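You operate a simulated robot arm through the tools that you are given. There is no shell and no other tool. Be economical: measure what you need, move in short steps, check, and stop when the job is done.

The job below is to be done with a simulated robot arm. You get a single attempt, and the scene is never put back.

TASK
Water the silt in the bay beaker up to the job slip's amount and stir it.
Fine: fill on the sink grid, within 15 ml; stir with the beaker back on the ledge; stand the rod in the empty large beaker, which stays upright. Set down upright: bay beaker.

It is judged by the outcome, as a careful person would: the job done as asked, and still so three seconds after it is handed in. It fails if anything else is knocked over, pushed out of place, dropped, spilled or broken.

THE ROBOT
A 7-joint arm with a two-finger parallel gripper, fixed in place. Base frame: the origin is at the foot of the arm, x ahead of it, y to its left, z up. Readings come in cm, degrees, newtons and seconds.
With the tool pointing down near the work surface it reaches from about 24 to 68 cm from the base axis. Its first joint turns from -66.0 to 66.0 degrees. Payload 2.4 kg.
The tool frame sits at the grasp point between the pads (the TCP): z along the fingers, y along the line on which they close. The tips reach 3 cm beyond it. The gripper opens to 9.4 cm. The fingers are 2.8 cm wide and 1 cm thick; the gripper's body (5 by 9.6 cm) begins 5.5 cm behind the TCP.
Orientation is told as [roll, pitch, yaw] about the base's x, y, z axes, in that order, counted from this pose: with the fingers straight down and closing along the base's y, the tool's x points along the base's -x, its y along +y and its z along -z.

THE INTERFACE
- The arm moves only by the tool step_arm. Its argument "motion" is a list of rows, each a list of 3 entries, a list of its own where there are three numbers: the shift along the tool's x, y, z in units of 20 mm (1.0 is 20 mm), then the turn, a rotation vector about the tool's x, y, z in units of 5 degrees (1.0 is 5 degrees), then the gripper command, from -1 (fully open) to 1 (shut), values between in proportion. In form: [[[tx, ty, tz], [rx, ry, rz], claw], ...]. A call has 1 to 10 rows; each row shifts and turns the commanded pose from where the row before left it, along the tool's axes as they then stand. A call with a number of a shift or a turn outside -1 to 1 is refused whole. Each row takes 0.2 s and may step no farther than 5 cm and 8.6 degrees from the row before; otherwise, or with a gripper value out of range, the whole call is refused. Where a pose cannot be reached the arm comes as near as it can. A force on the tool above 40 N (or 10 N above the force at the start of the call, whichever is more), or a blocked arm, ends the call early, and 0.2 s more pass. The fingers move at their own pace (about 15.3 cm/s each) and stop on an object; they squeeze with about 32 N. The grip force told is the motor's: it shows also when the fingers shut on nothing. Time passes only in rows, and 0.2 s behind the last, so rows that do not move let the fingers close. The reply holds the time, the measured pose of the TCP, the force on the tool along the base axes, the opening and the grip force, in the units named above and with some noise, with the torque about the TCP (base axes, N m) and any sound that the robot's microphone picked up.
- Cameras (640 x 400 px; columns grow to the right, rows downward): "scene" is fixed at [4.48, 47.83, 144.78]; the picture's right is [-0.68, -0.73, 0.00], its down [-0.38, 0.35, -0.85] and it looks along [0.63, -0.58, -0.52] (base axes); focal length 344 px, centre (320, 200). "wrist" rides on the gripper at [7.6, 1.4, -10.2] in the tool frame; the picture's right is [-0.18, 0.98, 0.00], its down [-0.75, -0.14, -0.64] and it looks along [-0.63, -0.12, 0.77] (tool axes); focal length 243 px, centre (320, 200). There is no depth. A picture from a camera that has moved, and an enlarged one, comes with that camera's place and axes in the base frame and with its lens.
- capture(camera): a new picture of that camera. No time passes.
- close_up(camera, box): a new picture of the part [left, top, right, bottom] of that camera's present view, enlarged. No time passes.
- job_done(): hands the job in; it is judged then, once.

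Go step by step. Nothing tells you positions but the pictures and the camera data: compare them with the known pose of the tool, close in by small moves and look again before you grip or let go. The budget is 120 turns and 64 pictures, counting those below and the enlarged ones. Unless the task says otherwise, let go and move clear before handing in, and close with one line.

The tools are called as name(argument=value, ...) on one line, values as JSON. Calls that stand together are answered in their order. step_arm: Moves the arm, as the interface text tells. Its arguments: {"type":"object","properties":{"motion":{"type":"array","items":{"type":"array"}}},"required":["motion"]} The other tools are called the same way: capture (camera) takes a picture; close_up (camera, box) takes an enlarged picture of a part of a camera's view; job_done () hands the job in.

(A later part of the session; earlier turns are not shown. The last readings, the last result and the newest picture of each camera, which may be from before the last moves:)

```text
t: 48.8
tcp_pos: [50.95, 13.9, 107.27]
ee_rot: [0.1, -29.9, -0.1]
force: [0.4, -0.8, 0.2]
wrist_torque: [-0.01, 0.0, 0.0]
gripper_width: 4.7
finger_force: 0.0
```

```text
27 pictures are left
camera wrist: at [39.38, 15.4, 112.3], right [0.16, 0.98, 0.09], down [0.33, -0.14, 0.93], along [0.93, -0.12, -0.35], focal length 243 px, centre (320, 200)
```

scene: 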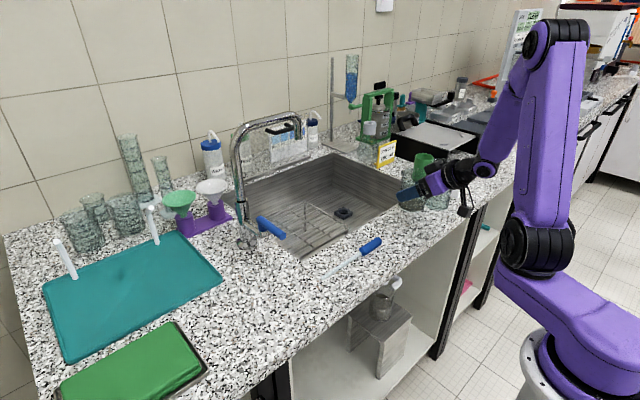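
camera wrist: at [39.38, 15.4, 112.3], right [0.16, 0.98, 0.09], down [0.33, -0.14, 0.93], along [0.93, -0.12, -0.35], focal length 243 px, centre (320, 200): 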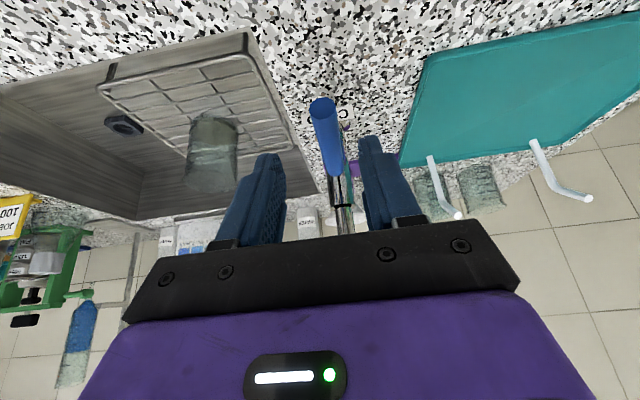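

Lever is confirmed at y≈14.2, z≈100.5, x 53–61, between the finger lines. Lowering to straddle it.

step_arm(motion=[[[0, 0.05, 1], [0, 0, 0], 0], [[0, 0.05, 1], [0, 0, 0], 0], [[0, 0.03, 1], [0, 0, 0], 0], [[0, 0, 1], [0, 0, 0], 0]])

close_up(camera="scene", box=[220, 160, 340, 260])

```text
t: 49.8
tcp_pos: [54.8, 14.13, 100.13]
ee_rot: [0.2, -29.9, -0.1]
force: [-0.3, -0.3, 0.6]
wrist_torque: [-0.03, -0.01, 0.0]
gripper_width: 4.68
finger_force: 0.0
```

```text
4.00 times, centred on (280, 210) of scene
camera zoom: at [4.48, 47.83, 144.78], right [-0.68, -0.73, 0.0], down [-0.38, 0.35, -0.85], along [0.63, -0.58, -0.52], focal length 1374 px, centre (480, 160)
```

zoom: 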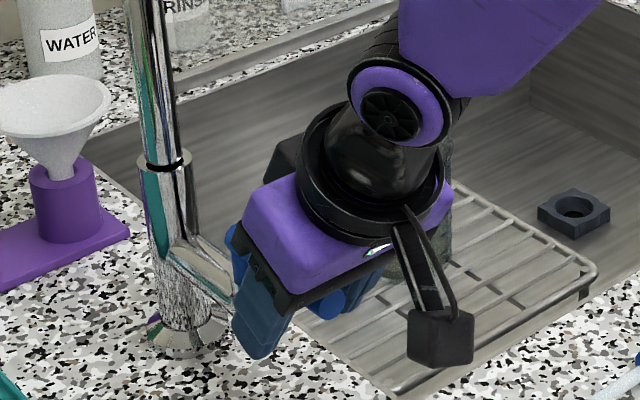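

Now a small test push of the lever toward −y.

step_arm(motion=[[[0, -0.7, 0], [0, 0, 0], 0], [[0, -0.6, 0], [0, 0, 0], 0]])

```text
t: 50.4
tcp_pos: [54.92, 12.26, 100.22]
ee_rot: [0.1, -30.3, 0.7]
force: [5.6, 32.7, -4.5]
wrist_torque: [-0.48, -0.13, -0.31]
gripper_width: 6.54
finger_force: 15.9
```

Hard stop in −y. I'll back off and test +y.

step_arm(motion=[[[0, 0.9, 0], [0, 0, 0], 0], [[0, 0, 0], [0, 0, 0], 0]])

step_arm(motion=[[[0, 0.7, 0], [0, 0, 0], 0], [[0, 0.3, 0], [0, 0, 0], 0]])

```text
t: 51.0
tcp_pos: [54.82, 12.99, 100.02]
ee_rot: [-0.1, -29.7, -0.1]
force: [-1.3, 2.2, -1.3]
wrist_torque: [-0.04, 0.0, 0.05]
gripper_width: 4.91
finger_force: 1.5
```

```text
t: 51.6
tcp_pos: [55.03, 15.4, 100.29]
ee_rot: [0.2, -29.9, -0.2]
force: [-0.3, -0.4, -0.3]
wrist_torque: [0.0, 0.02, -0.01]
gripper_width: 4.68
finger_force: 0.1
```

step_arm(motion=[[[0, 0.5, 0], [0, 0, 0], 0], [[0, 0.3, 0], [0, 0, 0], 0]])

capture(camera="wrist")

```text
t: 52.2
tcp_pos: [54.81, 16.97, 100.09]
ee_rot: [0.1, -30.0, 0.0]
force: [0.7, -0.9, 0.1]
wrist_torque: [0.01, 0.03, -0.02]
gripper_width: 4.73
finger_force: 0.1
```

```text
25 pictures are left
camera wrist: at [43.31, 18.47, 105.14], right [0.16, 0.98, 0.09], down [0.33, -0.14, 0.93], along [0.93, -0.12, -0.35], focal length 243 px, centre (320, 200)
```

wrist: 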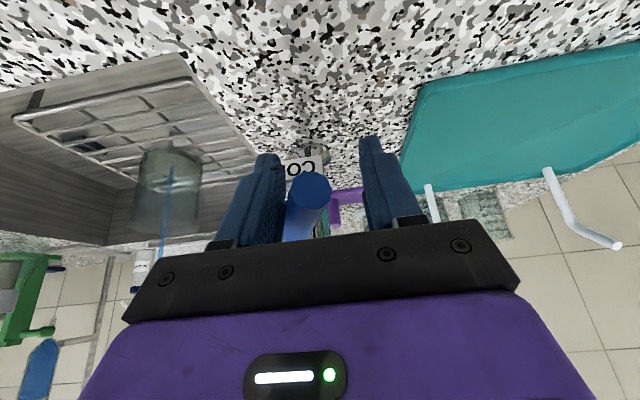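

Water is running into the beaker (pushing +y opens it). No time passes while I zoom in on the level.

close_up(camera="wrist", box=[120, 130, 220, 250])

```text
3.33 times, centred on (170, 190) of wrist
camera zoom: at [43.31, 18.47, 105.14], right [0.16, 0.98, 0.09], down [0.33, -0.14, 0.93], along [0.93, -0.12, -0.35], focal length 809 px, centre (820, 233)
```

zoom: 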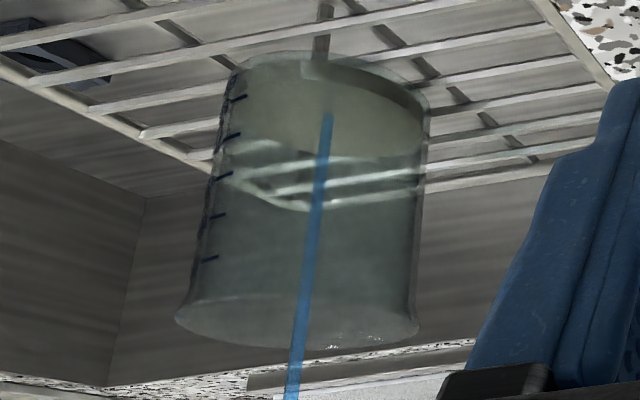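

Level looks around 55–60 ml now. I'll let 0.4 s pass and re-measure to find the flow rate.

step_arm(motion=[[[0, 0, 0], [0, 0, 0], 0], [[0, 0, 0], [0, 0, 0], 0]])

close_up(camera="wrist", box=[120, 130, 220, 250])

```text
t: 52.8
tcp_pos: [54.87, 17.06, 100.16]
ee_rot: [0.1, -30.1, -0.1]
force: [-1.4, 0.5, -0.1]
wrist_torque: [0.0, 0.02, -0.02]
gripper_width: 4.75
finger_force: 0.2
```

```text
3.33 times, centred on (170, 190) of wrist
camera zoom: at [43.3, 18.49, 105.15], right [0.16, 0.98, 0.09], down [0.33, -0.14, 0.93], along [0.93, -0.12, -0.35], focal length 809 px, centre (820, 233)
```

zoom: 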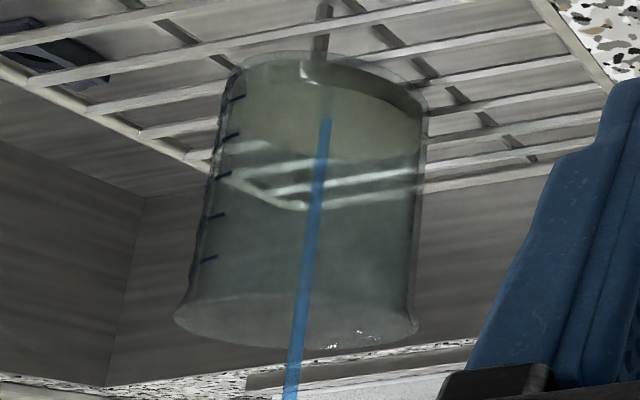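

Flow is roughly 10 ml/s, level about 40–60 ml. I'll let it run 2 s more and re-measure.

step_arm(motion=[[[0, 0, 0], [0, 0, 0], 0], [[0, 0, 0], [0, 0, 0], 0], [[0, 0, 0], [0, 0, 0], 0], [[0, 0, 0], [0, 0, 0], 0], [[0, 0, 0], [0, 0, 0], 0], [[0, 0, 0], [0, 0, 0], 0], [[0, 0, 0], [0, 0, 0], 0], [[0, 0, 0], [0, 0, 0], 0], [[0, 0, 0], [0, 0, 0], 0]])

close_up(camera="wrist", box=[120, 130, 220, 250])

```text
t: 54.8
tcp_pos: [54.92, 17.13, 100.15]
ee_rot: [0.1, -30.0, 0.0]
force: [0.8, 0.1, 0.4]
wrist_torque: [0.02, 0.01, 0.02]
gripper_width: 4.69
finger_force: 0.0
```

```text
3.33 times, centred on (170, 190) of wrist
camera zoom: at [43.3, 18.49, 105.15], right [0.16, 0.98, 0.09], down [0.33, -0.14, 0.93], along [0.93, -0.12, -0.35], focal length 809 px, centre (820, 233)
```

zoom: 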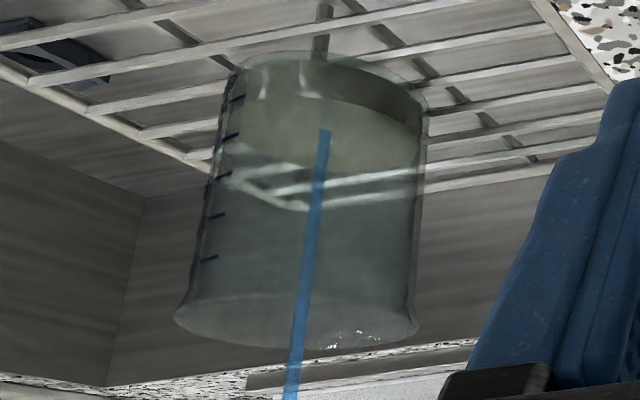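

Level is now about 64 ml, rising near 8.6 ml/s. I'll run 2.6 s more and then close the lever.

step_arm(motion=[[[0, 0, 0], [0, 0, 0], 0], [[0, 0, 0], [0, 0, 0], 0], [[0, 0, 0], [0, 0, 0], 0], [[0, 0, 0], [0, 0, 0], 0], [[0, 0, 0], [0, 0, 0], 0], [[0, 0, 0], [0, 0, 0], 0], [[0, 0, 0], [0, 0, 0], 0], [[0, 0, 0], [0, 0, 0], 0], [[0, 0, 0], [0, 0, 0], 0], [[0, 0, 0], [0, 0, 0], 0]])

step_arm(motion=[[[0, 0, 0], [0, 0, 0], 0], [[0, -0.9, 0], [0, 0, 0], 0], [[0, -0.9, 0], [0, 0, 0], 0], [[0, -0.52, 0], [0, 0, 0], 0], [[0, 0, 0], [0, 0, 0], 0]])

capture(camera="wrist")

```text
t: 57.0
tcp_pos: [54.95, 17.08, 100.06]
ee_rot: [0.1, -30.0, 0.0]
force: [0.5, -0.4, 0.3]
wrist_torque: [0.01, -0.01, -0.02]
gripper_width: 4.69
finger_force: 0.0
```

```text
t: 58.2
tcp_pos: [54.97, 12.6, 100.14]
ee_rot: [0.1, -30.1, 0.4]
force: [-1.8, 18.5, -4.7]
wrist_torque: [-0.36, -0.25, 0.0]
gripper_width: 5.8
finger_force: 9.5
```

```text
21 pictures are left
camera wrist: at [43.24, 14.03, 105.11], right [0.15, 0.98, 0.09], down [0.33, -0.14, 0.93], along [0.93, -0.11, -0.35], focal length 243 px, centre (320, 200)
```

wrist: 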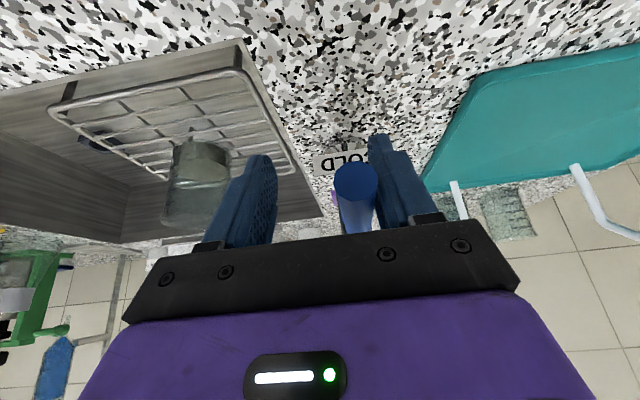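

Water is off. Backing off the lever, rising, and heading to a frontal view of the graduations.

step_arm(motion=[[[0, 0.8, 0], [0, 0, 0], 0], [[0, 0, -1], [0, 0, 0], 0], [[0, 0, -1], [0, 0, 0], 0], [[0, 0, -1], [0, 0, 0], 0], [[0, 0, -1], [0, 0, 0], -0.5]])

step_arm(motion=[[[0, -1, 0], [0, -0.416, 0], -1], [[0, -1, 0], [0, -0.416, 0], -1], [[0, -1, 0], [0, -0.416, 0], -1], [[0, -1, 0], [0, -0.416, 0], -1], [[0, -1, 0], [0, -0.416, 0], -1], [[0, -1, 0], [0, -0.416, 0], -1], [[0, -1, 0], [0, -0.416, 0], -1], [[0, -1, 0], [0, -0.416, 0], -1], [[0, -1, 0], [0, -0.416, 0], -1], [[0, -1, 0], [0, -0.416, 0], -1]])

step_arm(motion=[[[0, -1, 0], [-0.775, 0, -0.632], -1], [[0, -1, 0], [-0.775, 0, -0.632], -1], [[0, -0.5, 0], [-0.775, 0, -0.632], -1], [[0, 0, 0], [-0.775, 0, -0.632], -1], [[0, 0, 0], [-0.775, 0, -0.632], -1], [[0, 0, 0], [-0.775, 0, -0.632], -1], [[0, 0, 0], [-0.775, 0, -0.632], -1]])

```text
t: 59.4
tcp_pos: [50.89, 13.92, 107.03]
ee_rot: [0.2, -30.0, -0.2]
force: [0.7, 0.7, -0.5]
wrist_torque: [-0.02, 0.01, 0.02]
gripper_width: 7.05
finger_force: 0.0
```

```text
t: 61.6
tcp_pos: [50.89, -6.41, 107.23]
ee_rot: [0.3, -50.8, -0.1]
force: [-0.7, 0.2, 0.2]
wrist_torque: [-0.04, -0.02, -0.03]
gripper_width: 9.42
finger_force: 0.1
```

```text
t: 63.2
tcp_pos: [51.19, -11.2, 107.03]
ee_rot: [0.3, -50.6, 34.9]
force: [-1.2, -0.5, 0.2]
wrist_torque: [0.03, 0.0, -0.01]
gripper_width: 9.4
finger_force: 0.0
```

Lining up with the earlier approach axis and advancing partway.

step_arm(motion=[[[0.12, -0.965, -0.14], [0, 0, 0], -1], [[0.12, -0.965, -0.14], [0, 0, 0], -1], [[0, 0, 1], [0, 0, 0], -1], [[0, 0, 1], [0, 0, 0], -1], [[0, 0, 1], [0, 0, 0], -1], [[0, 0, 1], [0, 0, 0], -1], [[0, 0, 1], [0, 0, 0], -1]])

capture(camera="wrist")

```text
t: 64.8
tcp_pos: [59.15, -10.27, 100.8]
ee_rot: [0.2, -50.9, 34.9]
force: [0.6, 0.2, 0.3]
wrist_torque: [0.0, 0.01, 0.0]
gripper_width: 9.42
finger_force: 0.1
```

```text
20 pictures are left
camera wrist: at [48.09, -16.28, 101.27], right [-0.47, 0.87, 0.14], down [0.06, -0.13, 0.99], along [0.88, 0.47, 0.01], focal length 243 px, centre (320, 200)
```

wrist: 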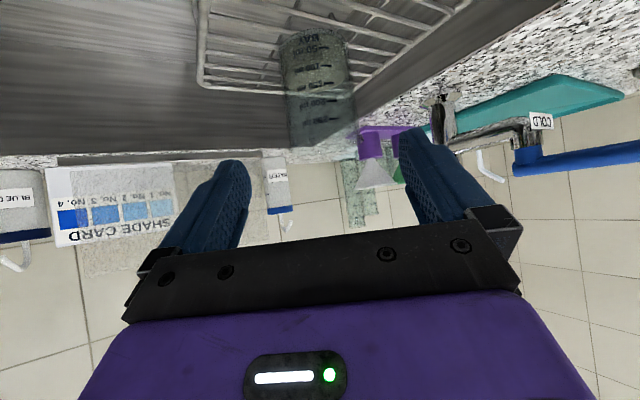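

close_up(camera="wrist", box=[270, 20, 370, 120])

```text
4.00 times, centred on (320, 70) of wrist
camera zoom: at [48.09, -16.28, 101.27], right [-0.47, 0.87, 0.14], down [0.06, -0.13, 0.99], along [0.88, 0.47, 0.01], focal length 970 px, centre (320, 720)
```

zoom: 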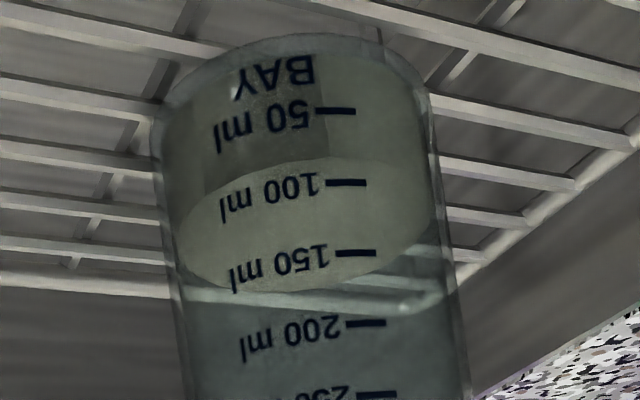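

Front reading is about 80 ml, so roughly 20 ml more is needed (about 2.3 s at this flow). Returning to the lever by the same path.

step_arm(motion=[[[0, 0, -1], [0, 0, 0], -1], [[0, 0, -1], [0, 0, 0], -1], [[0, 0, -1], [0, 0, 0], -1], [[0, 0, -1], [0, 0, 0], -1], [[0, 0, -1], [0, 0, 0], -1], [[-0.12, 0.965, 0.14], [0, 0, 0], -1], [[-0.12, 0.965, 0.14], [0, 0, 0], -1]])

step_arm(motion=[[[0, 0, 0], [0.775, 0, 0.632], -1], [[0, 0, 0], [0.775, 0, 0.632], -1], [[0, 0, 0], [0.775, 0, 0.632], -1], [[0, 0, 0], [0.775, 0, 0.632], -1], [[0, 0.5, 0], [0.775, 0, 0.632], -1], [[0, 1, 0], [0.775, 0, 0.632], -1], [[0, 1, 0], [0.775, 0, 0.632], -1]])

step_arm(motion=[[[0, 1, 0], [0, 0.416, 0], -0.5], [[0, 1, 0], [0, 0.416, 0], -0.5], [[0, 1, 0], [0, 0.416, 0], 0], [[0, 1, 0], [0, 0.416, 0], 0], [[0, 1, 0], [0, 0.416, 0], 0], [[0, 1, 0], [0, 0.416, 0], 0], [[0, 1, 0], [0, 0.416, 0], 0], [[0, 1, 0], [0, 0.416, 0], 0], [[0, 1, 0], [0, 0.416, 0], 0], [[0, 1, 0], [0, 0.416, 0], 0]])

```text
t: 66.4
tcp_pos: [51.27, -11.15, 106.98]
ee_rot: [0.1, -50.7, 34.9]
force: [0.7, -0.2, -0.5]
wrist_torque: [0.05, 0.04, -0.03]
gripper_width: 9.43
finger_force: 0.1
```

```text
t: 68.0
tcp_pos: [50.43, -6.28, 107.01]
ee_rot: [0.1, -50.7, 0.1]
force: [0.4, -0.4, 0.0]
wrist_torque: [-0.01, 0.03, -0.03]
gripper_width: 9.41
finger_force: 0.1
```

```text
t: 70.2
tcp_pos: [50.76, 13.98, 107.05]
ee_rot: [0.0, -29.8, 0.0]
force: [-0.2, -0.2, 0.3]
wrist_torque: [0.03, 0.01, 0.01]
gripper_width: 4.7
finger_force: 0.1
```

Lowering over the lever again, then the timed opening.

step_arm(motion=[[[0, 0.05, 1], [0, 0, 0], 0], [[0, 0.03, 1], [0, 0, 0], 0], [[0, 0, 1], [0, 0, 0], 0], [[0, 0, 1], [0, 0, 0], 0]])

step_arm(motion=[[[0, 0.7, 0], [0, 0, 0], 0], [[0, 0.77, 0], [0, 0, 0], 0], [[0, 0, 0], [0, 0, 0], 0], [[0, 0, 0], [0, 0, 0], 0], [[0, 0, 0], [0, 0, 0], 0], [[0, 0, 0], [0, 0, 0], 0], [[0, 0, 0], [0, 0, 0], 0]])

close_up(camera="wrist", box=[120, 130, 220, 250])

```text
t: 71.2
tcp_pos: [54.55, 14.13, 100.2]
ee_rot: [0.2, -30.0, 0.0]
force: [-0.3, -0.2, 0.8]
wrist_torque: [-0.01, -0.03, 0.02]
gripper_width: 4.71
finger_force: 0.1
```

```text
t: 72.8
tcp_pos: [54.38, 17.01, 100.21]
ee_rot: [0.1, -30.0, 0.0]
force: [-0.2, -0.9, 0.9]
wrist_torque: [0.0, -0.02, -0.01]
gripper_width: 4.72
finger_force: 0.0
```

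```text
3.33 times, centred on (170, 190) of wrist
camera zoom: at [42.8, 18.44, 105.27], right [0.16, 0.98, 0.09], down [0.33, -0.14, 0.93], along [0.93, -0.12, -0.35], focal length 809 px, centre (820, 233)
```

zoom: 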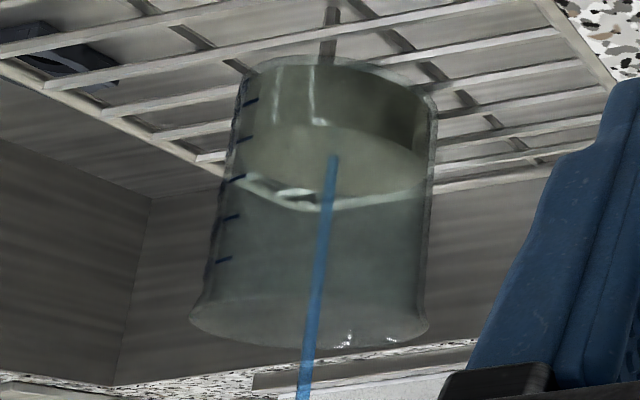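

Reads about 88 ml. About 1 s more, then close.

step_arm(motion=[[[0, 0, 0], [0, 0, 0], 0], [[0, 0, 0], [0, 0, 0], 0], [[0, 0, 0], [0, 0, 0], 0], [[0, 0, 0], [0, 0, 0], 0], [[0, -0.9, 0], [0, 0, 0], 0], [[0, -0.9, 0], [0, 0, 0], 0], [[0, -0.52, 0], [0, 0, 0], 0], [[0, 0, 0], [0, 0, 0], 0]])

step_arm(motion=[[[0, 0.8, 0], [0, 0, 0], 0], [[0, 0, -1], [0, 0, 0], 0], [[0, 0, -1], [0, 0, 0], 0], [[0, 0, -1], [0, 0, 0], 0], [[0, 0, -1], [0, 0, 0], -0.5]])

step_arm(motion=[[[0, -1, 0], [0, -0.416, 0], -1], [[0, -1, 0], [0, -0.416, 0], -1], [[0, -1, 0], [0, -0.416, 0], -1], [[0, -1, 0], [0, -0.416, 0], -1], [[0, -1, 0], [0, -0.416, 0], -1], [[0, -1, 0], [0, -0.416, 0], -1], [[0, -1, 0], [0, -0.416, 0], -1], [[0, -1, 0], [0, -0.416, 0], -1], [[0, -1, 0], [0, -0.416, 0], -1], [[0, -1, 0], [0, -0.416, 0], -1]])

step_arm(motion=[[[0, -1, 0], [-0.775, 0, -0.632], -1], [[0, -1, 0], [-0.775, 0, -0.632], -1], [[0, -0.5, 0], [-0.775, 0, -0.632], -1], [[0, 0, 0], [-0.775, 0, -0.632], -1], [[0, 0, 0], [-0.775, 0, -0.632], -1], [[0, 0, 0], [-0.775, 0, -0.632], -1], [[0, 0, 0], [-0.775, 0, -0.632], -1]])

step_arm(motion=[[[0.12, -0.965, -0.14], [0, 0, 0], -1], [[0.12, -0.965, -0.14], [0, 0, 0], -1], [[0, 0, 1], [0, 0, 0], -1], [[0, 0, 1], [0, 0, 0], -1], [[0, 0, 1], [0, 0, 0], -1], [[0, 0, 1], [0, 0, 0], -1], [[0, 0, 1], [0, 0, 0], -1]])

close_up(camera="wrist", box=[270, 20, 370, 120])

```text
t: 74.6
tcp_pos: [54.54, 12.7, 100.24]
ee_rot: [0.2, -30.1, 0.4]
force: [3.1, 17.9, -2.1]
wrist_torque: [-0.24, -0.21, 0.02]
gripper_width: 5.77
finger_force: 9.9
```

```text
t: 75.8
tcp_pos: [50.46, 13.97, 107.02]
ee_rot: [0.1, -30.0, -0.1]
force: [0.3, 0.4, -0.2]
wrist_torque: [-0.01, 0.01, 0.01]
gripper_width: 7.05
finger_force: 0.0
```

```text
t: 78.0
tcp_pos: [50.59, -6.2, 106.89]
ee_rot: [0.1, -50.8, -0.1]
force: [-0.1, 0.6, -0.6]
wrist_torque: [0.01, 0.04, -0.01]
gripper_width: 9.42
finger_force: 0.0
```

```text
t: 79.6
tcp_pos: [50.89, -11.2, 106.9]
ee_rot: [0.2, -50.9, 35.0]
force: [0.3, 0.7, 0.1]
wrist_torque: [0.0, -0.02, 0.01]
gripper_width: 9.41
finger_force: 0.1
```

```text
t: 81.2
tcp_pos: [58.82, -10.21, 100.7]
ee_rot: [0.3, -50.8, 34.9]
force: [-0.1, -0.4, 0.5]
wrist_torque: [0.04, 0.02, 0.02]
gripper_width: 9.42
finger_force: 0.1
```

```text
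4.00 times, centred on (320, 70) of wrist
camera zoom: at [47.67, -16.26, 101.22], right [-0.47, 0.87, 0.14], down [0.06, -0.13, 0.99], along [0.88, 0.47, 0.01], focal length 970 px, centre (320, 720)
```

zoom: 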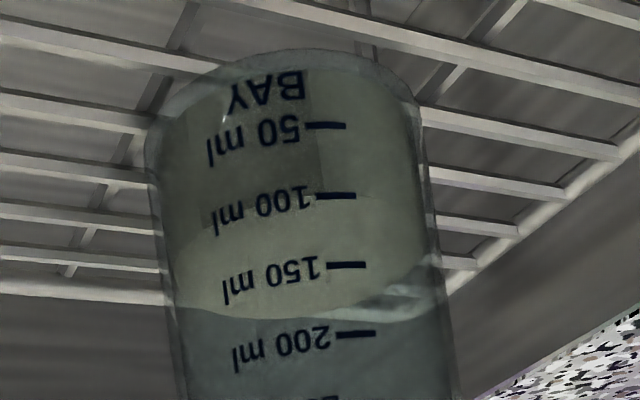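

Level now reads about 95 ml. Advancing to the grasp pose, where the camera is nearly level with the mark for a check.

step_arm(motion=[[[0, -0.02, 0.89], [0, 0, 0], -1], [[0, -0.02, 0.89], [0, 0, 0], -1], [[0, -0.02, 0.89], [0, 0, 0], -1], [[0, -0.02, 0.89], [0, 0, 0], -1], [[0, -0.02, 0.89], [0, 0, 0], -1], [[0, -0.02, 0.89], [0, 0, 0], -1], [[-0.02, -0.02, 0.89], [0, 0, 0], -1], [[-0.02, -0.02, 0.85], [0, 0, 0], -1]])

close_up(camera="wrist", box=[220, 50, 420, 230])

```text
t: 83.0
tcp_pos: [68.02, -4.01, 91.85]
ee_rot: [0.2, -50.9, 34.9]
force: [-0.2, 0.0, -0.3]
wrist_torque: [0.02, -0.01, -0.02]
gripper_width: 9.42
finger_force: 0.1
```

```text
2.22 times, centred on (320, 140) of wrist
camera zoom: at [56.89, -10.17, 92.39], right [-0.47, 0.87, 0.14], down [0.06, -0.13, 0.99], along [0.88, 0.47, 0.01], focal length 539 px, centre (320, 333)
```

zoom: 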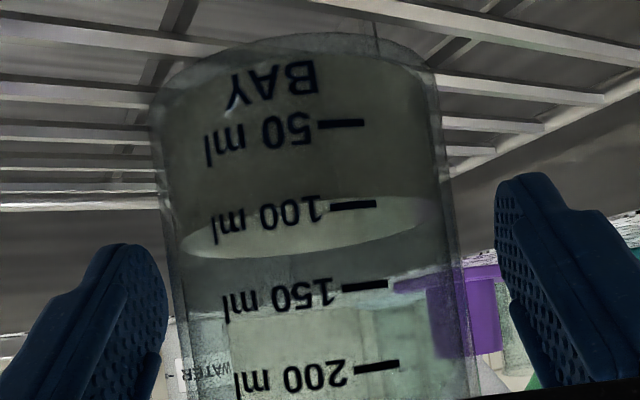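

Level view confirms about 94–95 ml, well within tolerance. Gripping the beaker.

step_arm(motion=[[[0, 0, 0], [0, 0, 0], 0], [[0, 0, 0], [0, 0, 0], 0.4], [[0, 0, 0], [0, 0, 0], 1], [[0, 0, 0], [0, 0, 0], 1], [[0, 0, 0], [0, 0, 0], 1]])

step_arm(motion=[[[-0.2, 0, -0.16], [0, 0, 0], 1], [[-0.39, 0, -0.315], [0, 0, 0], 1], [[-0.5, 0, -0.41], [0, 0, 0], 1], [[-0.5, 0, -0.41], [0, 0, 0], 1], [[-0.5, 0, -0.41], [0, 0, 0], 1], [[-0.5, 0, -0.41], [0, 0, 0], 1], [[-0.39, 0, -0.315], [0, 0, 0], 1], [[-0.39, 0, -0.315], [0, 0, 0], 1], [[-0.2, 0, -0.16], [0, 0, 0], 1]])

```text
t: 84.2
tcp_pos: [68.0, -4.03, 91.87]
ee_rot: [0.2, -50.8, 34.9]
force: [0.4, -0.7, -0.6]
wrist_torque: [-0.01, -0.06, -0.04]
gripper_width: 6.98
finger_force: 32.0
```

```text
t: 86.2
tcp_pos: [68.06, -4.14, 101.06]
ee_rot: [0.2, -51.0, 34.9]
force: [-0.9, -0.2, -2.3]
wrist_torque: [-0.01, 0.05, 0.0]
gripper_width: 6.97
finger_force: 31.8
```

Lifted. Turning the yaw back and carrying it to its old place on the ledge.

step_arm(motion=[[[0, 0, 0], [0.775, 0, 0.632], 1], [[0, 0, 0], [0.775, 0, 0.632], 1], [[0, 0, 0], [0.775, 0, 0.632], 1], [[0, 0, 0], [0.775, 0, 0.632], 1], [[0, 0, 0], [0.775, 0, 0.632], 1], [[0, 0, 0], [0.775, 0, 0.632], 1], [[0, 0, 0], [0.775, 0, 0.632], 1]])

step_arm(motion=[[[0.25, -0.3, -0.3], [0, 0, 0], 1], [[0.5, -0.6, -0.613], [0, 0, 0], 1], [[0.5, -0.6, -0.613], [0, 0, 0], 1], [[0.5, -0.6, -0.613], [0, 0, 0], 1], [[0.5, -0.6, -0.613], [0, 0, 0], 1], [[0.5, -0.6, -0.613], [0, 0, 0], 1], [[0.5, -0.6, -0.613], [0, 0, 0], 1], [[0.5, -0.6, -0.613], [0, 0, 0], 1], [[0.5, -0.6, -0.613], [0, 0, 0], 1], [[0.25, -0.3, -0.3], [0, 0, 0], 1]])

```text
t: 87.8
tcp_pos: [67.97, -4.28, 100.96]
ee_rot: [0.2, -50.7, -0.1]
force: [-0.2, -0.9, -2.8]
wrist_torque: [-0.01, -0.01, 0.01]
gripper_width: 6.99
finger_force: 32.1
```

```text
t: 90.0
tcp_pos: [53.81, -14.98, 101.03]
ee_rot: [0.2, -50.8, -0.2]
force: [-0.1, 0.0, -2.6]
wrist_torque: [-0.01, 0.0, 0.01]
gripper_width: 6.95
finger_force: 32.2
```

step_arm(motion=[[[0.25, -0.32, -0.3], [0, 0, 0], 1], [[0.5, -0.65, -0.613], [0, 0, 0], 1], [[0.5, -0.65, -0.613], [0, 0, 0], 1], [[0.5, -0.65, -0.613], [0, 0, 0], 1], [[0.5, -0.65, -0.613], [0, 0, 0], 1], [[0.45, -0.6, -0.55], [0, 0, 0], 1], [[0.25, -0.32, -0.33], [0, 0, 0], 1], [[0, 0, 0], [0, 0, 0], 1]])

step_arm(motion=[[[0.39, 0, 0.315], [0, 0, 0], 1], [[0.5, 0, 0.41], [0, 0, 0], 1], [[0.5, 0, 0.41], [0, 0, 0], 1], [[0.39, 0, 0.315], [0, 0, 0], 1], [[0.16, 0, 0.13], [0, 0, 0], 1], [[0, 0, 0], [0, 0, 0], 1]])

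```text
t: 91.8
tcp_pos: [44.36, -22.51, 101.03]
ee_rot: [0.2, -50.9, -0.1]
force: [-0.7, -0.2, -1.3]
wrist_torque: [0.02, 0.01, 0.0]
gripper_width: 6.98
finger_force: 31.5
```

```text
t: 93.2
tcp_pos: [44.45, -22.52, 95.92]
ee_rot: [0.2, -50.9, -0.1]
force: [0.0, -0.8, -1.8]
wrist_torque: [0.0, 0.0, 0.0]
gripper_width: 6.97
finger_force: 31.8
```

Close above the ledge; final small lowering to contact.

step_arm(motion=[[[0.08, 0, 0.065], [0, 0, 0], 1], [[0.06, 0, 0.05], [0, 0, 0], 1], [[0, 0, 0], [0, 0, 0], 1]])

```text
t: 94.0
tcp_pos: [44.43, -22.59, 95.52]
ee_rot: [0.3, -50.9, -0.2]
force: [0.9, 0.8, -2.7]
wrist_torque: [0.05, 0.01, 0.01]
gripper_width: 6.99
finger_force: 32.2
```

step_arm(motion=[[[0.05, 0, 0.04], [0, 0, 0], 1], [[0.05, 0, 0.04], [0, 0, 0], 1], [[0, 0, 0], [0, 0, 0], 1]])

```text
t: 94.8
tcp_pos: [44.35, -22.6, 95.29]
ee_rot: [0.1, -50.7, -0.2]
force: [0.3, -0.2, -1.7]
wrist_torque: [0.0, 0.03, -0.02]
gripper_width: 6.99
finger_force: 31.9
```

step_arm(motion=[[[0.05, 0, 0.04], [0, 0, 0], 1], [[0.05, 0, 0.04], [0, 0, 0], 1], [[0, 0, 0], [0, 0, 0], 1]])

```text
t: 95.6
tcp_pos: [44.32, -22.53, 95.1]
ee_rot: [0.2, -50.8, -0.1]
force: [0.2, -0.1, -2.1]
wrist_torque: [0.0, -0.03, -0.03]
gripper_width: 6.98
finger_force: 32.6
```

step_arm(motion=[[[0.05, 0, 0.04], [0, 0, 0], 1], [[0.05, 0, 0.04], [0, 0, 0], 1], [[0, 0, 0], [0, 0, 0], 1]])

close_up(camera="scene", box=[370, 160, 450, 240])

```text
t: 96.4
tcp_pos: [44.44, -22.64, 94.93]
ee_rot: [0.0, -51.0, 0.1]
force: [-4.9, 0.9, 17.3]
wrist_torque: [0.01, -0.09, 0.0]
gripper_width: 6.97
finger_force: 31.5
```

```text
5.00 times, centred on (410, 200) of scene
camera zoom: at [4.44, 47.85, 144.77], right [-0.68, -0.73, 0.0], down [-0.38, 0.35, -0.85], along [0.63, -0.58, -0.52], focal length 1717 px, centre (-130, 200)
```

zoom: 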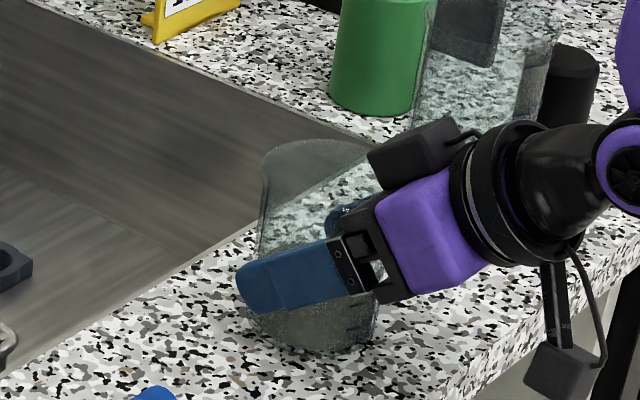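

Contact made, standing upright. Releasing and retreating up along the tool axis.

step_arm(motion=[[[-0.04, 0, -0.03], [0, 0, 0], 1], [[0, 0, 0], [0, 0, 0], 0.3], [[0, 0, 0], [0, 0, 0], -0.3], [[0, 0, 0], [0, 0, 0], -1], [[0, 0, 0], [0, 0, 0], -1]])

step_arm(motion=[[[0, 0, -0.5], [0, 0, 0], -1], [[0, 0, -1], [0, 0, 0], -1], [[0, 0, -1], [0, 0, 0], -1], [[0, 0, -1], [0, 0, 0], -1], [[0, 0, -1], [0, 0, 0], -1], [[0, 0, -1], [0, 0, 0], -1], [[0, 0, -1], [0, 0, 0], -1]])

capture(camera="wrist")

```text
t: 97.6
tcp_pos: [44.34, -22.6, 94.83]
ee_rot: [0.2, -50.7, -0.1]
force: [0.2, 0.4, 0.0]
wrist_torque: [-0.01, 0.02, -0.01]
gripper_width: 9.4
finger_force: 0.0
```

```text
t: 99.2
tcp_pos: [34.31, -22.52, 103.27]
ee_rot: [0.2, -50.7, 0.0]
force: [-0.1, 0.3, 0.4]
wrist_torque: [0.04, 0.02, 0.0]
gripper_width: 9.41
finger_force: 0.1
```

```text
14 pictures are left
camera wrist: at [21.69, -21.12, 103.79], right [0.12, 0.98, 0.14], down [-0.02, -0.14, 0.99], along [0.99, -0.12, 0.0], focal length 243 px, centre (320, 200)
```

wrist: 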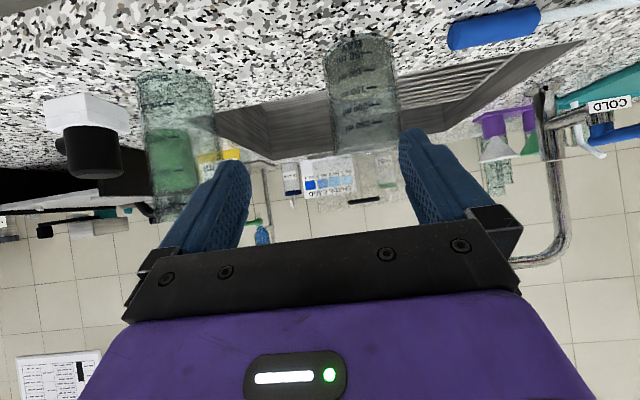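

The BAY beaker is back upright on the ledge. Next is the rod: handle along y at x≈45.3 from y −10.8 to −3.5. I'll rise, level the tool and yaw 90° to close across the handle.

step_arm(motion=[[[-0.775, 0, -0.632], [0, 0, 0], -1], [[-0.775, 0, -0.632], [0, 0, 0], -1], [[-0.775, 0, -0.632], [0, 0, 0], -1], [[-0.775, 0, -0.632], [0, 0, 0], -1], [[-0.775, 0, -0.632], [0, 0, 0], -1]])

step_arm(motion=[[[0, 0.8, 0], [0, 1, 0], -1], [[0, 0.8, 0], [0, 1, 0], -1], [[0, 0.8, 0], [0, 1, 0], -1], [[0, 0.8, 0], [0, 1, 0], -1], [[0, 0.8, 0], [0, 1, 0], -1], [[0, 0.8, 0], [0, 1, 0], -1], [[0, 0.8, 0], [0, 1, 0], -1], [[0, 0.8, 0], [0, 1, 0], -1], [[0, 0.8, 0], [0, 1, 0], -1], [[0, 0.8, 0], [0, 1, 0], -1]])

step_arm(motion=[[[0, 0, 0], [0, 0, -1], -1], [[0, 0, 0], [0, 0, -1], -1], [[0, 0, 0], [0, 0, -1], -1], [[0, 0, 0], [0, 0, -1], -1], [[0, 0, 0], [0, 0, -1], -1], [[0, 0, 0], [0, 0, -1], -1], [[0, 0, 0], [0, 0, -1], -1], [[0, 0, 0], [0, 0, -1], -1], [[0, 0, 0], [0, 0, -1], -1]])

step_arm(motion=[[[0, 0, 0], [0, 0, -1], -1], [[0, 0, 0], [0, 0, -1], -1], [[0, 0, 0], [0, 0, -1], -1], [[0, 0, 0], [0, 0, -1], -1], [[0, 0, 0], [0, 0, -1], -1], [[0, 0, 0], [0, 0, -1], -1], [[0, 0, 0], [0, 0, -1], -1], [[0, 0, 0], [0, 0, -1], -1], [[0, 0, 0], [0, 0, -1], -1]])

```text
t: 100.4
tcp_pos: [34.29, -22.56, 113.26]
ee_rot: [0.3, -50.7, -0.1]
force: [-0.1, -0.5, 0.0]
wrist_torque: [0.01, -0.01, -0.02]
gripper_width: 9.4
finger_force: 0.0
```

```text
t: 102.6
tcp_pos: [33.82, -12.68, 112.82]
ee_rot: [0.1, -17.3, 0.1]
force: [-0.1, 0.7, -0.4]
wrist_torque: [-0.01, -0.01, 0.03]
gripper_width: 9.4
finger_force: 0.1
out of reach, approached as far as the arm can: row 7, 8, 9, 10
```

```text
t: 104.6
tcp_pos: [33.57, -12.51, 112.78]
ee_rot: [-12.2, -12.1, 46.5]
force: [0.5, 0.7, -0.4]
wrist_torque: [0.01, -0.02, 0.0]
gripper_width: 9.41
finger_force: 0.1
```

```text
t: 106.6
tcp_pos: [33.62, -12.6, 112.63]
ee_rot: [-17.2, -0.1, 90.2]
force: [0.1, 0.0, -0.8]
wrist_torque: [-0.01, -0.01, 0.02]
gripper_width: 9.42
finger_force: 0.0
```

step_arm(motion=[[[-0.45, -0.975, 0], [0, 0.573, 0], -1], [[-0.45, -0.975, 0], [0, 0.573, 0], -1], [[-0.45, -0.975, 0], [0, 0.573, 0], -1], [[-0.45, -0.975, 0], [0, 0.573, 0], -1], [[-0.45, -0.975, 0], [0, 0.573, 0], -1], [[-0.45, -0.975, 0], [0, 0.573, 0], -1]])

capture(camera="wrist")

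```text
t: 108.0
tcp_pos: [32.77, -14.46, 111.54]
ee_rot: [-18.0, 3.3, 89.0]
force: [0.1, 0.4, 0.0]
wrist_torque: [0.0, -0.03, -0.01]
gripper_width: 9.42
finger_force: 0.0
out of reach, approached as far as the arm can: row 1, 2, 3, 4, 5, 6
```

```text
13 pictures are left
camera wrist: at [28.3, -21.35, 121.26], right [-0.93, 0.18, -0.31], down [-0.05, 0.79, 0.61], along [0.36, 0.58, -0.73], focal length 243 px, centre (320, 200)
```

wrist: 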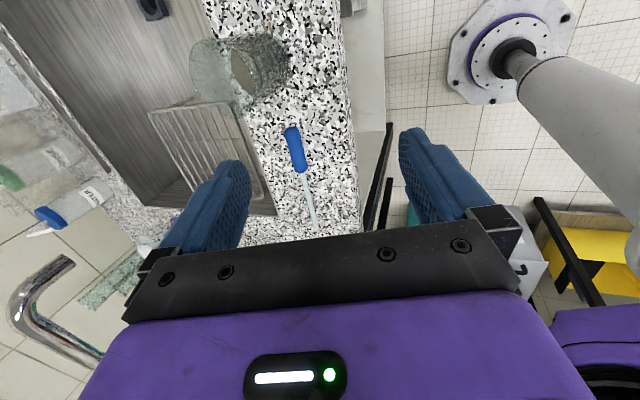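

This pose is at a joint limit. I'll unwind the yaw, move forward first, then turn over the rod.

step_arm(motion=[[[0, 0, -0.3], [0, 0, 1], -1], [[0, 0, -0.3], [0, 0, 1], -1], [[0, 0, 0], [0, 0, 1], -1], [[0, 0, 0], [0, 0, 1], -1], [[0, 0, 0], [0, 0, 1], -1], [[0, 0, 0], [0, 0, 1], -1], [[0, 0, 0], [0, 0, 1], -1], [[0, 0, 0], [0, 0, 1], -1], [[0, 0, 0], [0, 0, 1], -1]])

step_arm(motion=[[[-0.7, -0.7, 0], [0, 0, 1], -1], [[-0.7, -0.7, 0], [0, 0, 1], -1], [[-0.7, -0.7, 0], [0, 0, 1], -1], [[-0.7, -0.7, 0], [0, 0, 1], -1], [[-0.7, -0.5, 0], [0, 0, 1], -1], [[-0.7, -0.5, 0], [0, 0, 1], -1], [[-0.7, -0.3, 0], [0, 0, 1], -1], [[-0.7, 0, 0], [0, 0, 1], -1], [[-0.7, 0, 0], [0, 0, 1], -1]])

```text
t: 110.0
tcp_pos: [32.42, -14.41, 112.52]
ee_rot: [-15.2, -10.3, 45.9]
force: [0.3, 0.6, 0.8]
wrist_torque: [0.01, -0.04, 0.02]
gripper_width: 9.43
finger_force: 0.0
```

```text
t: 112.0
tcp_pos: [36.07, -20.99, 112.6]
ee_rot: [-3.5, -18.1, 0.0]
force: [0.3, -0.8, 0.4]
wrist_torque: [0.05, -0.03, -0.01]
gripper_width: 9.37
finger_force: 0.0
out of reach, approached as far as the arm can: row 1, 2, 3, 4, 5, 6, 7, 8, 9
```

step_arm(motion=[[[-0.8, 0, 0.2], [-0.14, 0, 0], -1], [[-0.8, 0, 0.2], [-0.14, 0, 0], -1], [[-0.8, 0, 0.2], [-0.14, 0, 0], -1], [[-0.8, 0, 0.2], [-0.14, 0, 0], -1], [[-0.8, 0, 0.2], [-0.14, 0, 0], -1]])

step_arm(motion=[[[0, 0.7, 0], [0, 0, 0], -1], [[0, 0.7, 0], [0, 0, 0], -1], [[0, 0.7, 0], [0, 0, 0], -1], [[0, 0.7, 0], [0, 0, 0], -1], [[0, 0.7, 0], [0, 0, 0], -1], [[0, 0.7, 0], [0, 0, 0], -1], [[0, 0.7, 0], [0, 0, 0], -1], [[0, 0.7, 0], [0, 0, 0], -1], [[0, 0.7, 0], [0, 0, 0], -1], [[0, 0.7, 0], [0, 0, 0], -1]])

```text
t: 113.2
tcp_pos: [42.91, -21.59, 112.74]
ee_rot: [0.1, -18.1, 0.0]
force: [0.0, 0.6, 0.4]
wrist_torque: [0.03, 0.01, 0.0]
gripper_width: 9.41
finger_force: 0.2
out of reach, approached as far as the arm can: row 1, 2, 3, 5
```

```text
t: 115.4
tcp_pos: [38.23, -10.0, 110.66]
ee_rot: [0.0, -18.0, 0.0]
force: [0.0, 0.7, -0.1]
wrist_torque: [-0.01, -0.06, -0.02]
gripper_width: 9.41
finger_force: 0.0
out of reach, approached as far as the arm can: row 1, 2, 3, 4, 5, 6, 7, 8, 9, 10
```

The arm seems to be in an awkward posture. A scene picture will show it.

capture(camera="scene")

```text
12 pictures are left
```

scene: 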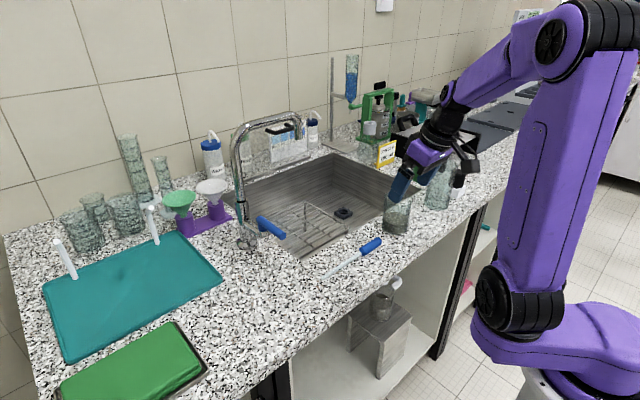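

step_arm(motion=[[[-0.31, 0, -0.95], [0, 0, 0], -1], [[-0.31, 0, -0.95], [0, 0, 0], -1], [[-0.31, 0, -0.95], [0, 0, 0], -1], [[-0.31, 0, -0.95], [0, 0, 0], -1], [[-0.31, 0, -0.95], [0, 0, 0], -1], [[-0.31, 0, -0.95], [0, 0, 0], -1], [[-0.31, 0, -0.95], [0, 0, 0], -1]])

step_arm(motion=[[[0, 0, 0], [0, 0.9, 0], -1], [[0, 0, 0], [0, 0.9, 0], -1], [[0, 0, 0], [0, 0.9, 0], -1], [[0, 0, 0], [0, 0.9, 0], -1]])

```text
t: 117.0
tcp_pos: [32.9, -13.77, 117.91]
ee_rot: [0.1, -18.1, 0.0]
force: [-0.1, 0.3, -0.4]
wrist_torque: [0.05, 0.0, -0.01]
gripper_width: 9.36
finger_force: 0.1
out of reach, approached as far as the arm can: row 1, 2, 3, 4, 5, 6, 7
```

```text
t: 118.0
tcp_pos: [32.96, -13.87, 118.0]
ee_rot: [0.1, -18.0, 0.0]
force: [0.2, -0.8, -0.2]
wrist_torque: [-0.02, 0.02, 0.0]
gripper_width: 9.39
finger_force: 0.1
out of reach, approached as far as the arm can: row 1, 2, 3, 4
```

The wrist pitch is at a limit this high and close. I'll tilt to 48°, move lower and further out over the rod, and steepen there.

step_arm(motion=[[[0, 0, 0], [0, -1, 0], -1], [[0, 0, 0], [0, -1, 0], -1], [[0, 0, 0], [0, -1, 0], -1], [[0, 0, 0], [0, -1, 0], -1], [[-0.67, 0.6, 0.74], [0, -1, 0], -1], [[-0.67, 0.6, 0.74], [0, -1, 0], -1], [[-0.67, 0.6, 0.74], [0, 0, 0], -1], [[-0.67, 0.6, 0.74], [0, 0, 0], -1], [[-0.67, 0.6, 0.74], [0, 0, 0], -1], [[-0.67, 0.6, 0.74], [0, 0, 0], -1]])

step_arm(motion=[[[0.74, 0, 0.67], [0, 0, 0], -1], [[0.74, 0, 0.67], [0, 0, 0], -1], [[0.74, 0, 0.67], [0, 0, 0], -1], [[0.74, 0, 0.67], [0, 0, 0], -1], [[0.74, 0, 0.67], [0, 0, 0], -1], [[0.74, 0, 0.67], [0, 0, 0], -1]])

step_arm(motion=[[[0, 0, 0], [0, 1, 0], -1], [[0, 0, 0], [0, 1, 0], -1], [[0, 0, 0], [0, 1, 0], -1], [[0, 0, 0], [0, 1, 0], -1], [[0, 0, 0], [0, 1, 0], -1], [[0, 0, 0], [0, 1, 0], -1], [[0, 0, 0], [0, 1, 0], -1], [[0, 0, 0], [0, 1, 0], -1], [[0, 0, 0], [0, 1, 0], -1]])

```text
t: 120.2
tcp_pos: [44.79, -6.57, 117.45]
ee_rot: [0.1, -48.0, 0.1]
force: [1.0, -0.7, -0.1]
wrist_torque: [-0.01, 0.0, -0.01]
gripper_width: 9.41
finger_force: 0.1
```

```text
t: 121.6
tcp_pos: [44.86, -6.52, 105.41]
ee_rot: [0.1, -48.2, 0.0]
force: [-0.7, 0.3, -0.2]
wrist_torque: [0.0, 0.0, 0.01]
gripper_width: 9.41
finger_force: 0.2
```

```text
t: 123.6
tcp_pos: [44.89, -6.63, 105.51]
ee_rot: [0.1, -19.4, 0.1]
force: [0.0, -0.5, -0.8]
wrist_torque: [-0.01, -0.03, 0.02]
gripper_width: 9.41
finger_force: 0.0
out of reach, approached as far as the arm can: row 7, 8, 9
```

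The minimum tilt here is about 19°, but the hand can be rolled about its own axis: a round handle can be clamped with the closing axis tilted slightly. Rolling the hand 90°.

step_arm(motion=[[[0, 0, 0], [0, 0, -1], -1], [[0, 0, 0], [0, 0, -1], -1], [[0, 0, 0], [0, 0, -1], -1], [[0, 0, 0], [0, 0, -1], -1], [[0, 0, 0], [0, 0, -1], -1], [[0, 0, 0], [0, 0, -1], -1], [[0, 0, 0], [0, 0, -1], -1], [[0, 0, 0], [0, 0, -1], -1], [[0, 0, 0], [0, 0, -1], -1]])

step_arm(motion=[[[0, 0, 0], [0, 0, -1], -1], [[0, 0, 0], [0, 0, -1], -1], [[0, 0, 0], [0, 0, -1], -1], [[0, 0, 0], [0, 0, -1], -1], [[0, 0, 0], [0, 0, -1], -1], [[0, 0, 0], [0, 0, -1], -1], [[0, 0, 0], [0, 0, -1], -1], [[0, 0, 0], [0, 0, -1], -1], [[0, 0, 0], [0, 0, -1], -1]])

step_arm(motion=[[[0, 0, 0.5], [-1, 0, 0], -1], [[0, 0, 0.5], [-1, 0, 0], -1], [[0, 0, 0.5], [-1, 0, 0], -1], [[0, 0, 0.5], [-1, 0, 0], -1]])

```text
t: 125.6
tcp_pos: [45.01, -6.45, 105.5]
ee_rot: [-13.9, -13.6, 46.8]
force: [0.7, -0.2, 0.3]
wrist_torque: [0.02, 0.02, -0.03]
gripper_width: 9.38
finger_force: 0.2
```

```text
t: 127.6
tcp_pos: [44.98, -6.46, 105.41]
ee_rot: [-19.5, -0.1, 90.2]
force: [0.5, 0.6, 0.3]
wrist_torque: [0.0, 0.02, -0.02]
gripper_width: 9.39
finger_force: 0.0
```

```text
t: 128.6
tcp_pos: [43.49, -7.71, 104.62]
ee_rot: [-17.3, -0.3, 90.1]
force: [0.8, -0.7, -0.1]
wrist_torque: [0.0, -0.01, -0.01]
gripper_width: 9.4
finger_force: 0.1
out of reach, approached as far as the arm can: row 1, 2, 3, 4
```

step_arm(motion=[[[-0.15, -0.1, 0.9], [0, 0, 0], -0.2], [[-0.15, -0.1, 0.9], [0, 0, 0], -0.2], [[0, -0.1, 0.7], [0, 0, 0], -0.2]])

capture(camera="wrist")

```text
t: 129.4
tcp_pos: [45.58, -7.25, 99.88]
ee_rot: [-17.4, -0.2, 90.1]
force: [0.4, 0.4, -0.2]
wrist_torque: [-0.01, 0.0, 0.01]
gripper_width: 5.64
finger_force: 0.0
```

```text
11 pictures are left
camera wrist: at [41.24, -14.8, 109.26], right [-0.94, 0.18, -0.29], down [-0.06, 0.75, 0.66], along [0.34, 0.63, -0.69], focal length 243 px, centre (320, 200)
```

wrist: 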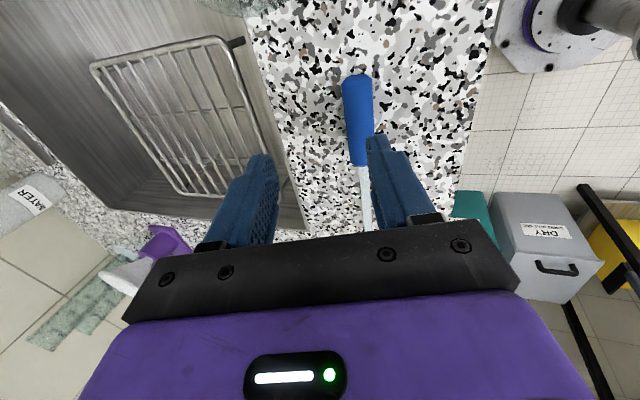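

Handle axis is at x≈45.2, y −9.9 to −2.8, about 2 cm thick. Aligning laterally, then descending along the tool axis with a narrow opening.

step_arm(motion=[[[0, 0.75, 0], [0, 0, 0], 0.15], [[0, 0.75, 0], [0, 0, 0], 0.15], [[0, 0, 0.8], [0, 0, 0], 0.15], [[0, 0, 0.8], [0, 0, 0], 0.15], [[0, 0, 0.6], [0, 0, 0], 0.15]])

close_up(camera="wrist", box=[230, 40, 450, 240])

```text
t: 130.6
tcp_pos: [43.94, -7.24, 94.83]
ee_rot: [-17.2, -0.2, 90.1]
force: [0.8, -0.6, 0.6]
wrist_torque: [-0.02, 0.01, 0.01]
gripper_width: 4.02
finger_force: 0.1
```

```text
2.00 times, centred on (340, 140) of wrist
camera zoom: at [39.65, -14.85, 104.14], right [-0.94, 0.18, -0.29], down [-0.06, 0.75, 0.66], along [0.34, 0.63, -0.69], focal length 485 px, centre (280, 320)
```

zoom: 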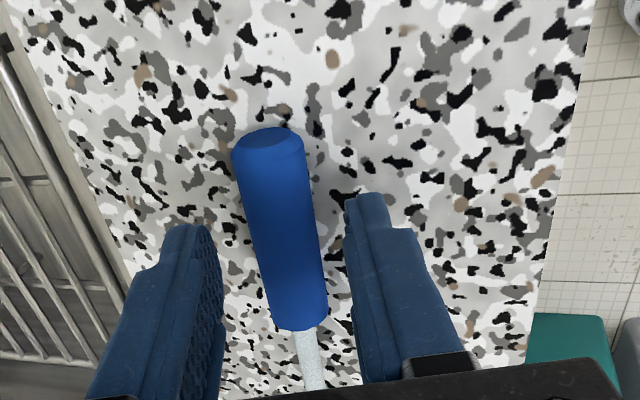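

Handle is centred between the fingers. Final 1.3 cm down and close.

step_arm(motion=[[[0, 0, 0.3], [0, 0, 0], 0.15], [[0, 0, 0.2], [0, 0, 0], 0.15], [[0, 0, 0.15], [0, 0, 0], 0.15]])

```text
t: 131.4
tcp_pos: [44.29, -7.1, 93.74]
ee_rot: [-17.4, -0.2, 90.2]
force: [-11.8, 3.6, 35.3]
wrist_torque: [-0.03, 1.2, -0.06]
gripper_width: 4.06
finger_force: 1.2
```

Fingertips touched the counter; backing off a touch and closing.

step_arm(motion=[[[0, 0, -0.12], [0, 0, 0], 0.15], [[0, 0, 0], [0, 0, 0], 0.4], [[0, 0, 0], [0, 0, 0], 1], [[0, 0, 0], [0, 0, 0], 1], [[0, 0, 0], [0, 0, 0], 1]])

```text
t: 132.6
tcp_pos: [44.29, -7.23, 93.85]
ee_rot: [-17.3, -0.2, 90.1]
force: [0.1, -0.3, 0.8]
wrist_torque: [-0.02, 0.0, -0.02]
gripper_width: 2.06
finger_force: 32.6
```

Rod gripped (2.06 cm). Lifting.

step_arm(motion=[[[0, -0.15, -0.48], [0, 0, 0], 1], [[0, -0.297, -0.955], [0, 0, 0], 1], [[0, -0.297, -0.955], [0, 0, 0], 1], [[0, -0.297, -0.955], [0, 0, 0], 1], [[0, -0.297, -0.955], [0, 0, 0], 1], [[0, -0.297, -0.955], [0, 0, 0], 1], [[0, -0.297, -0.955], [0, 0, 0], 1], [[0, -0.297, -0.955], [0, 0, 0], 1]])

capture(camera="wrist")

```text
t: 134.4
tcp_pos: [42.12, -8.58, 106.34]
ee_rot: [-17.3, -0.3, 90.1]
force: [0.2, 0.1, -0.2]
wrist_torque: [-0.01, -0.01, -0.01]
gripper_width: 2.07
finger_force: 31.8
out of reach, approached as far as the arm can: row 6, 7, 8
```

```text
9 pictures are left
camera wrist: at [37.94, -16.14, 115.63], right [-0.94, 0.18, -0.29], down [-0.06, 0.75, 0.66], along [0.34, 0.64, -0.69], focal length 243 px, centre (320, 200)
```

wrist: 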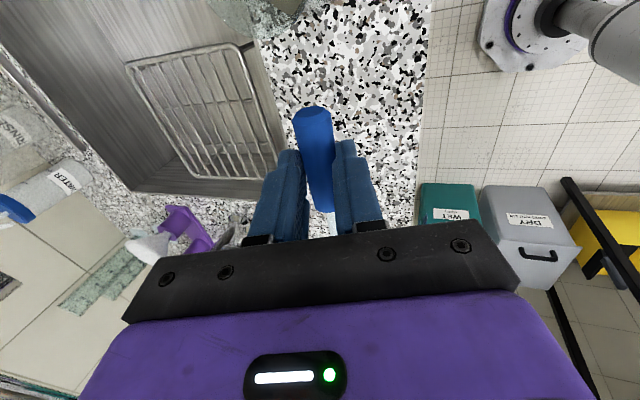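

Rod is held; now swing the tip down by rotating about base x, in stages.

step_arm(motion=[[[0, 0, 0], [0, 0.955, -0.297], 1], [[0, 0, 0], [0, 0.955, -0.297], 1], [[0, 0, 0], [0, 0.955, -0.297], 1], [[0, 0, 0], [0, 0.955, -0.297], 1], [[0, 0, 0], [0, 0.955, -0.297], 1], [[0, 0, 0], [0, 0.955, -0.297], 1], [[0, 0, 0], [0, 0.955, -0.297], 1]])

```text
t: 136.0
tcp_pos: [42.23, -8.39, 106.34]
ee_rot: [-17.4, -0.3, 90.2]
force: [0.5, -0.1, -0.7]
wrist_torque: [0.0, 0.0, 0.01]
gripper_width: 2.04
finger_force: 32.2
out of reach, approached as far as the arm can: row 1, 2, 3, 4, 5, 6, 7
```

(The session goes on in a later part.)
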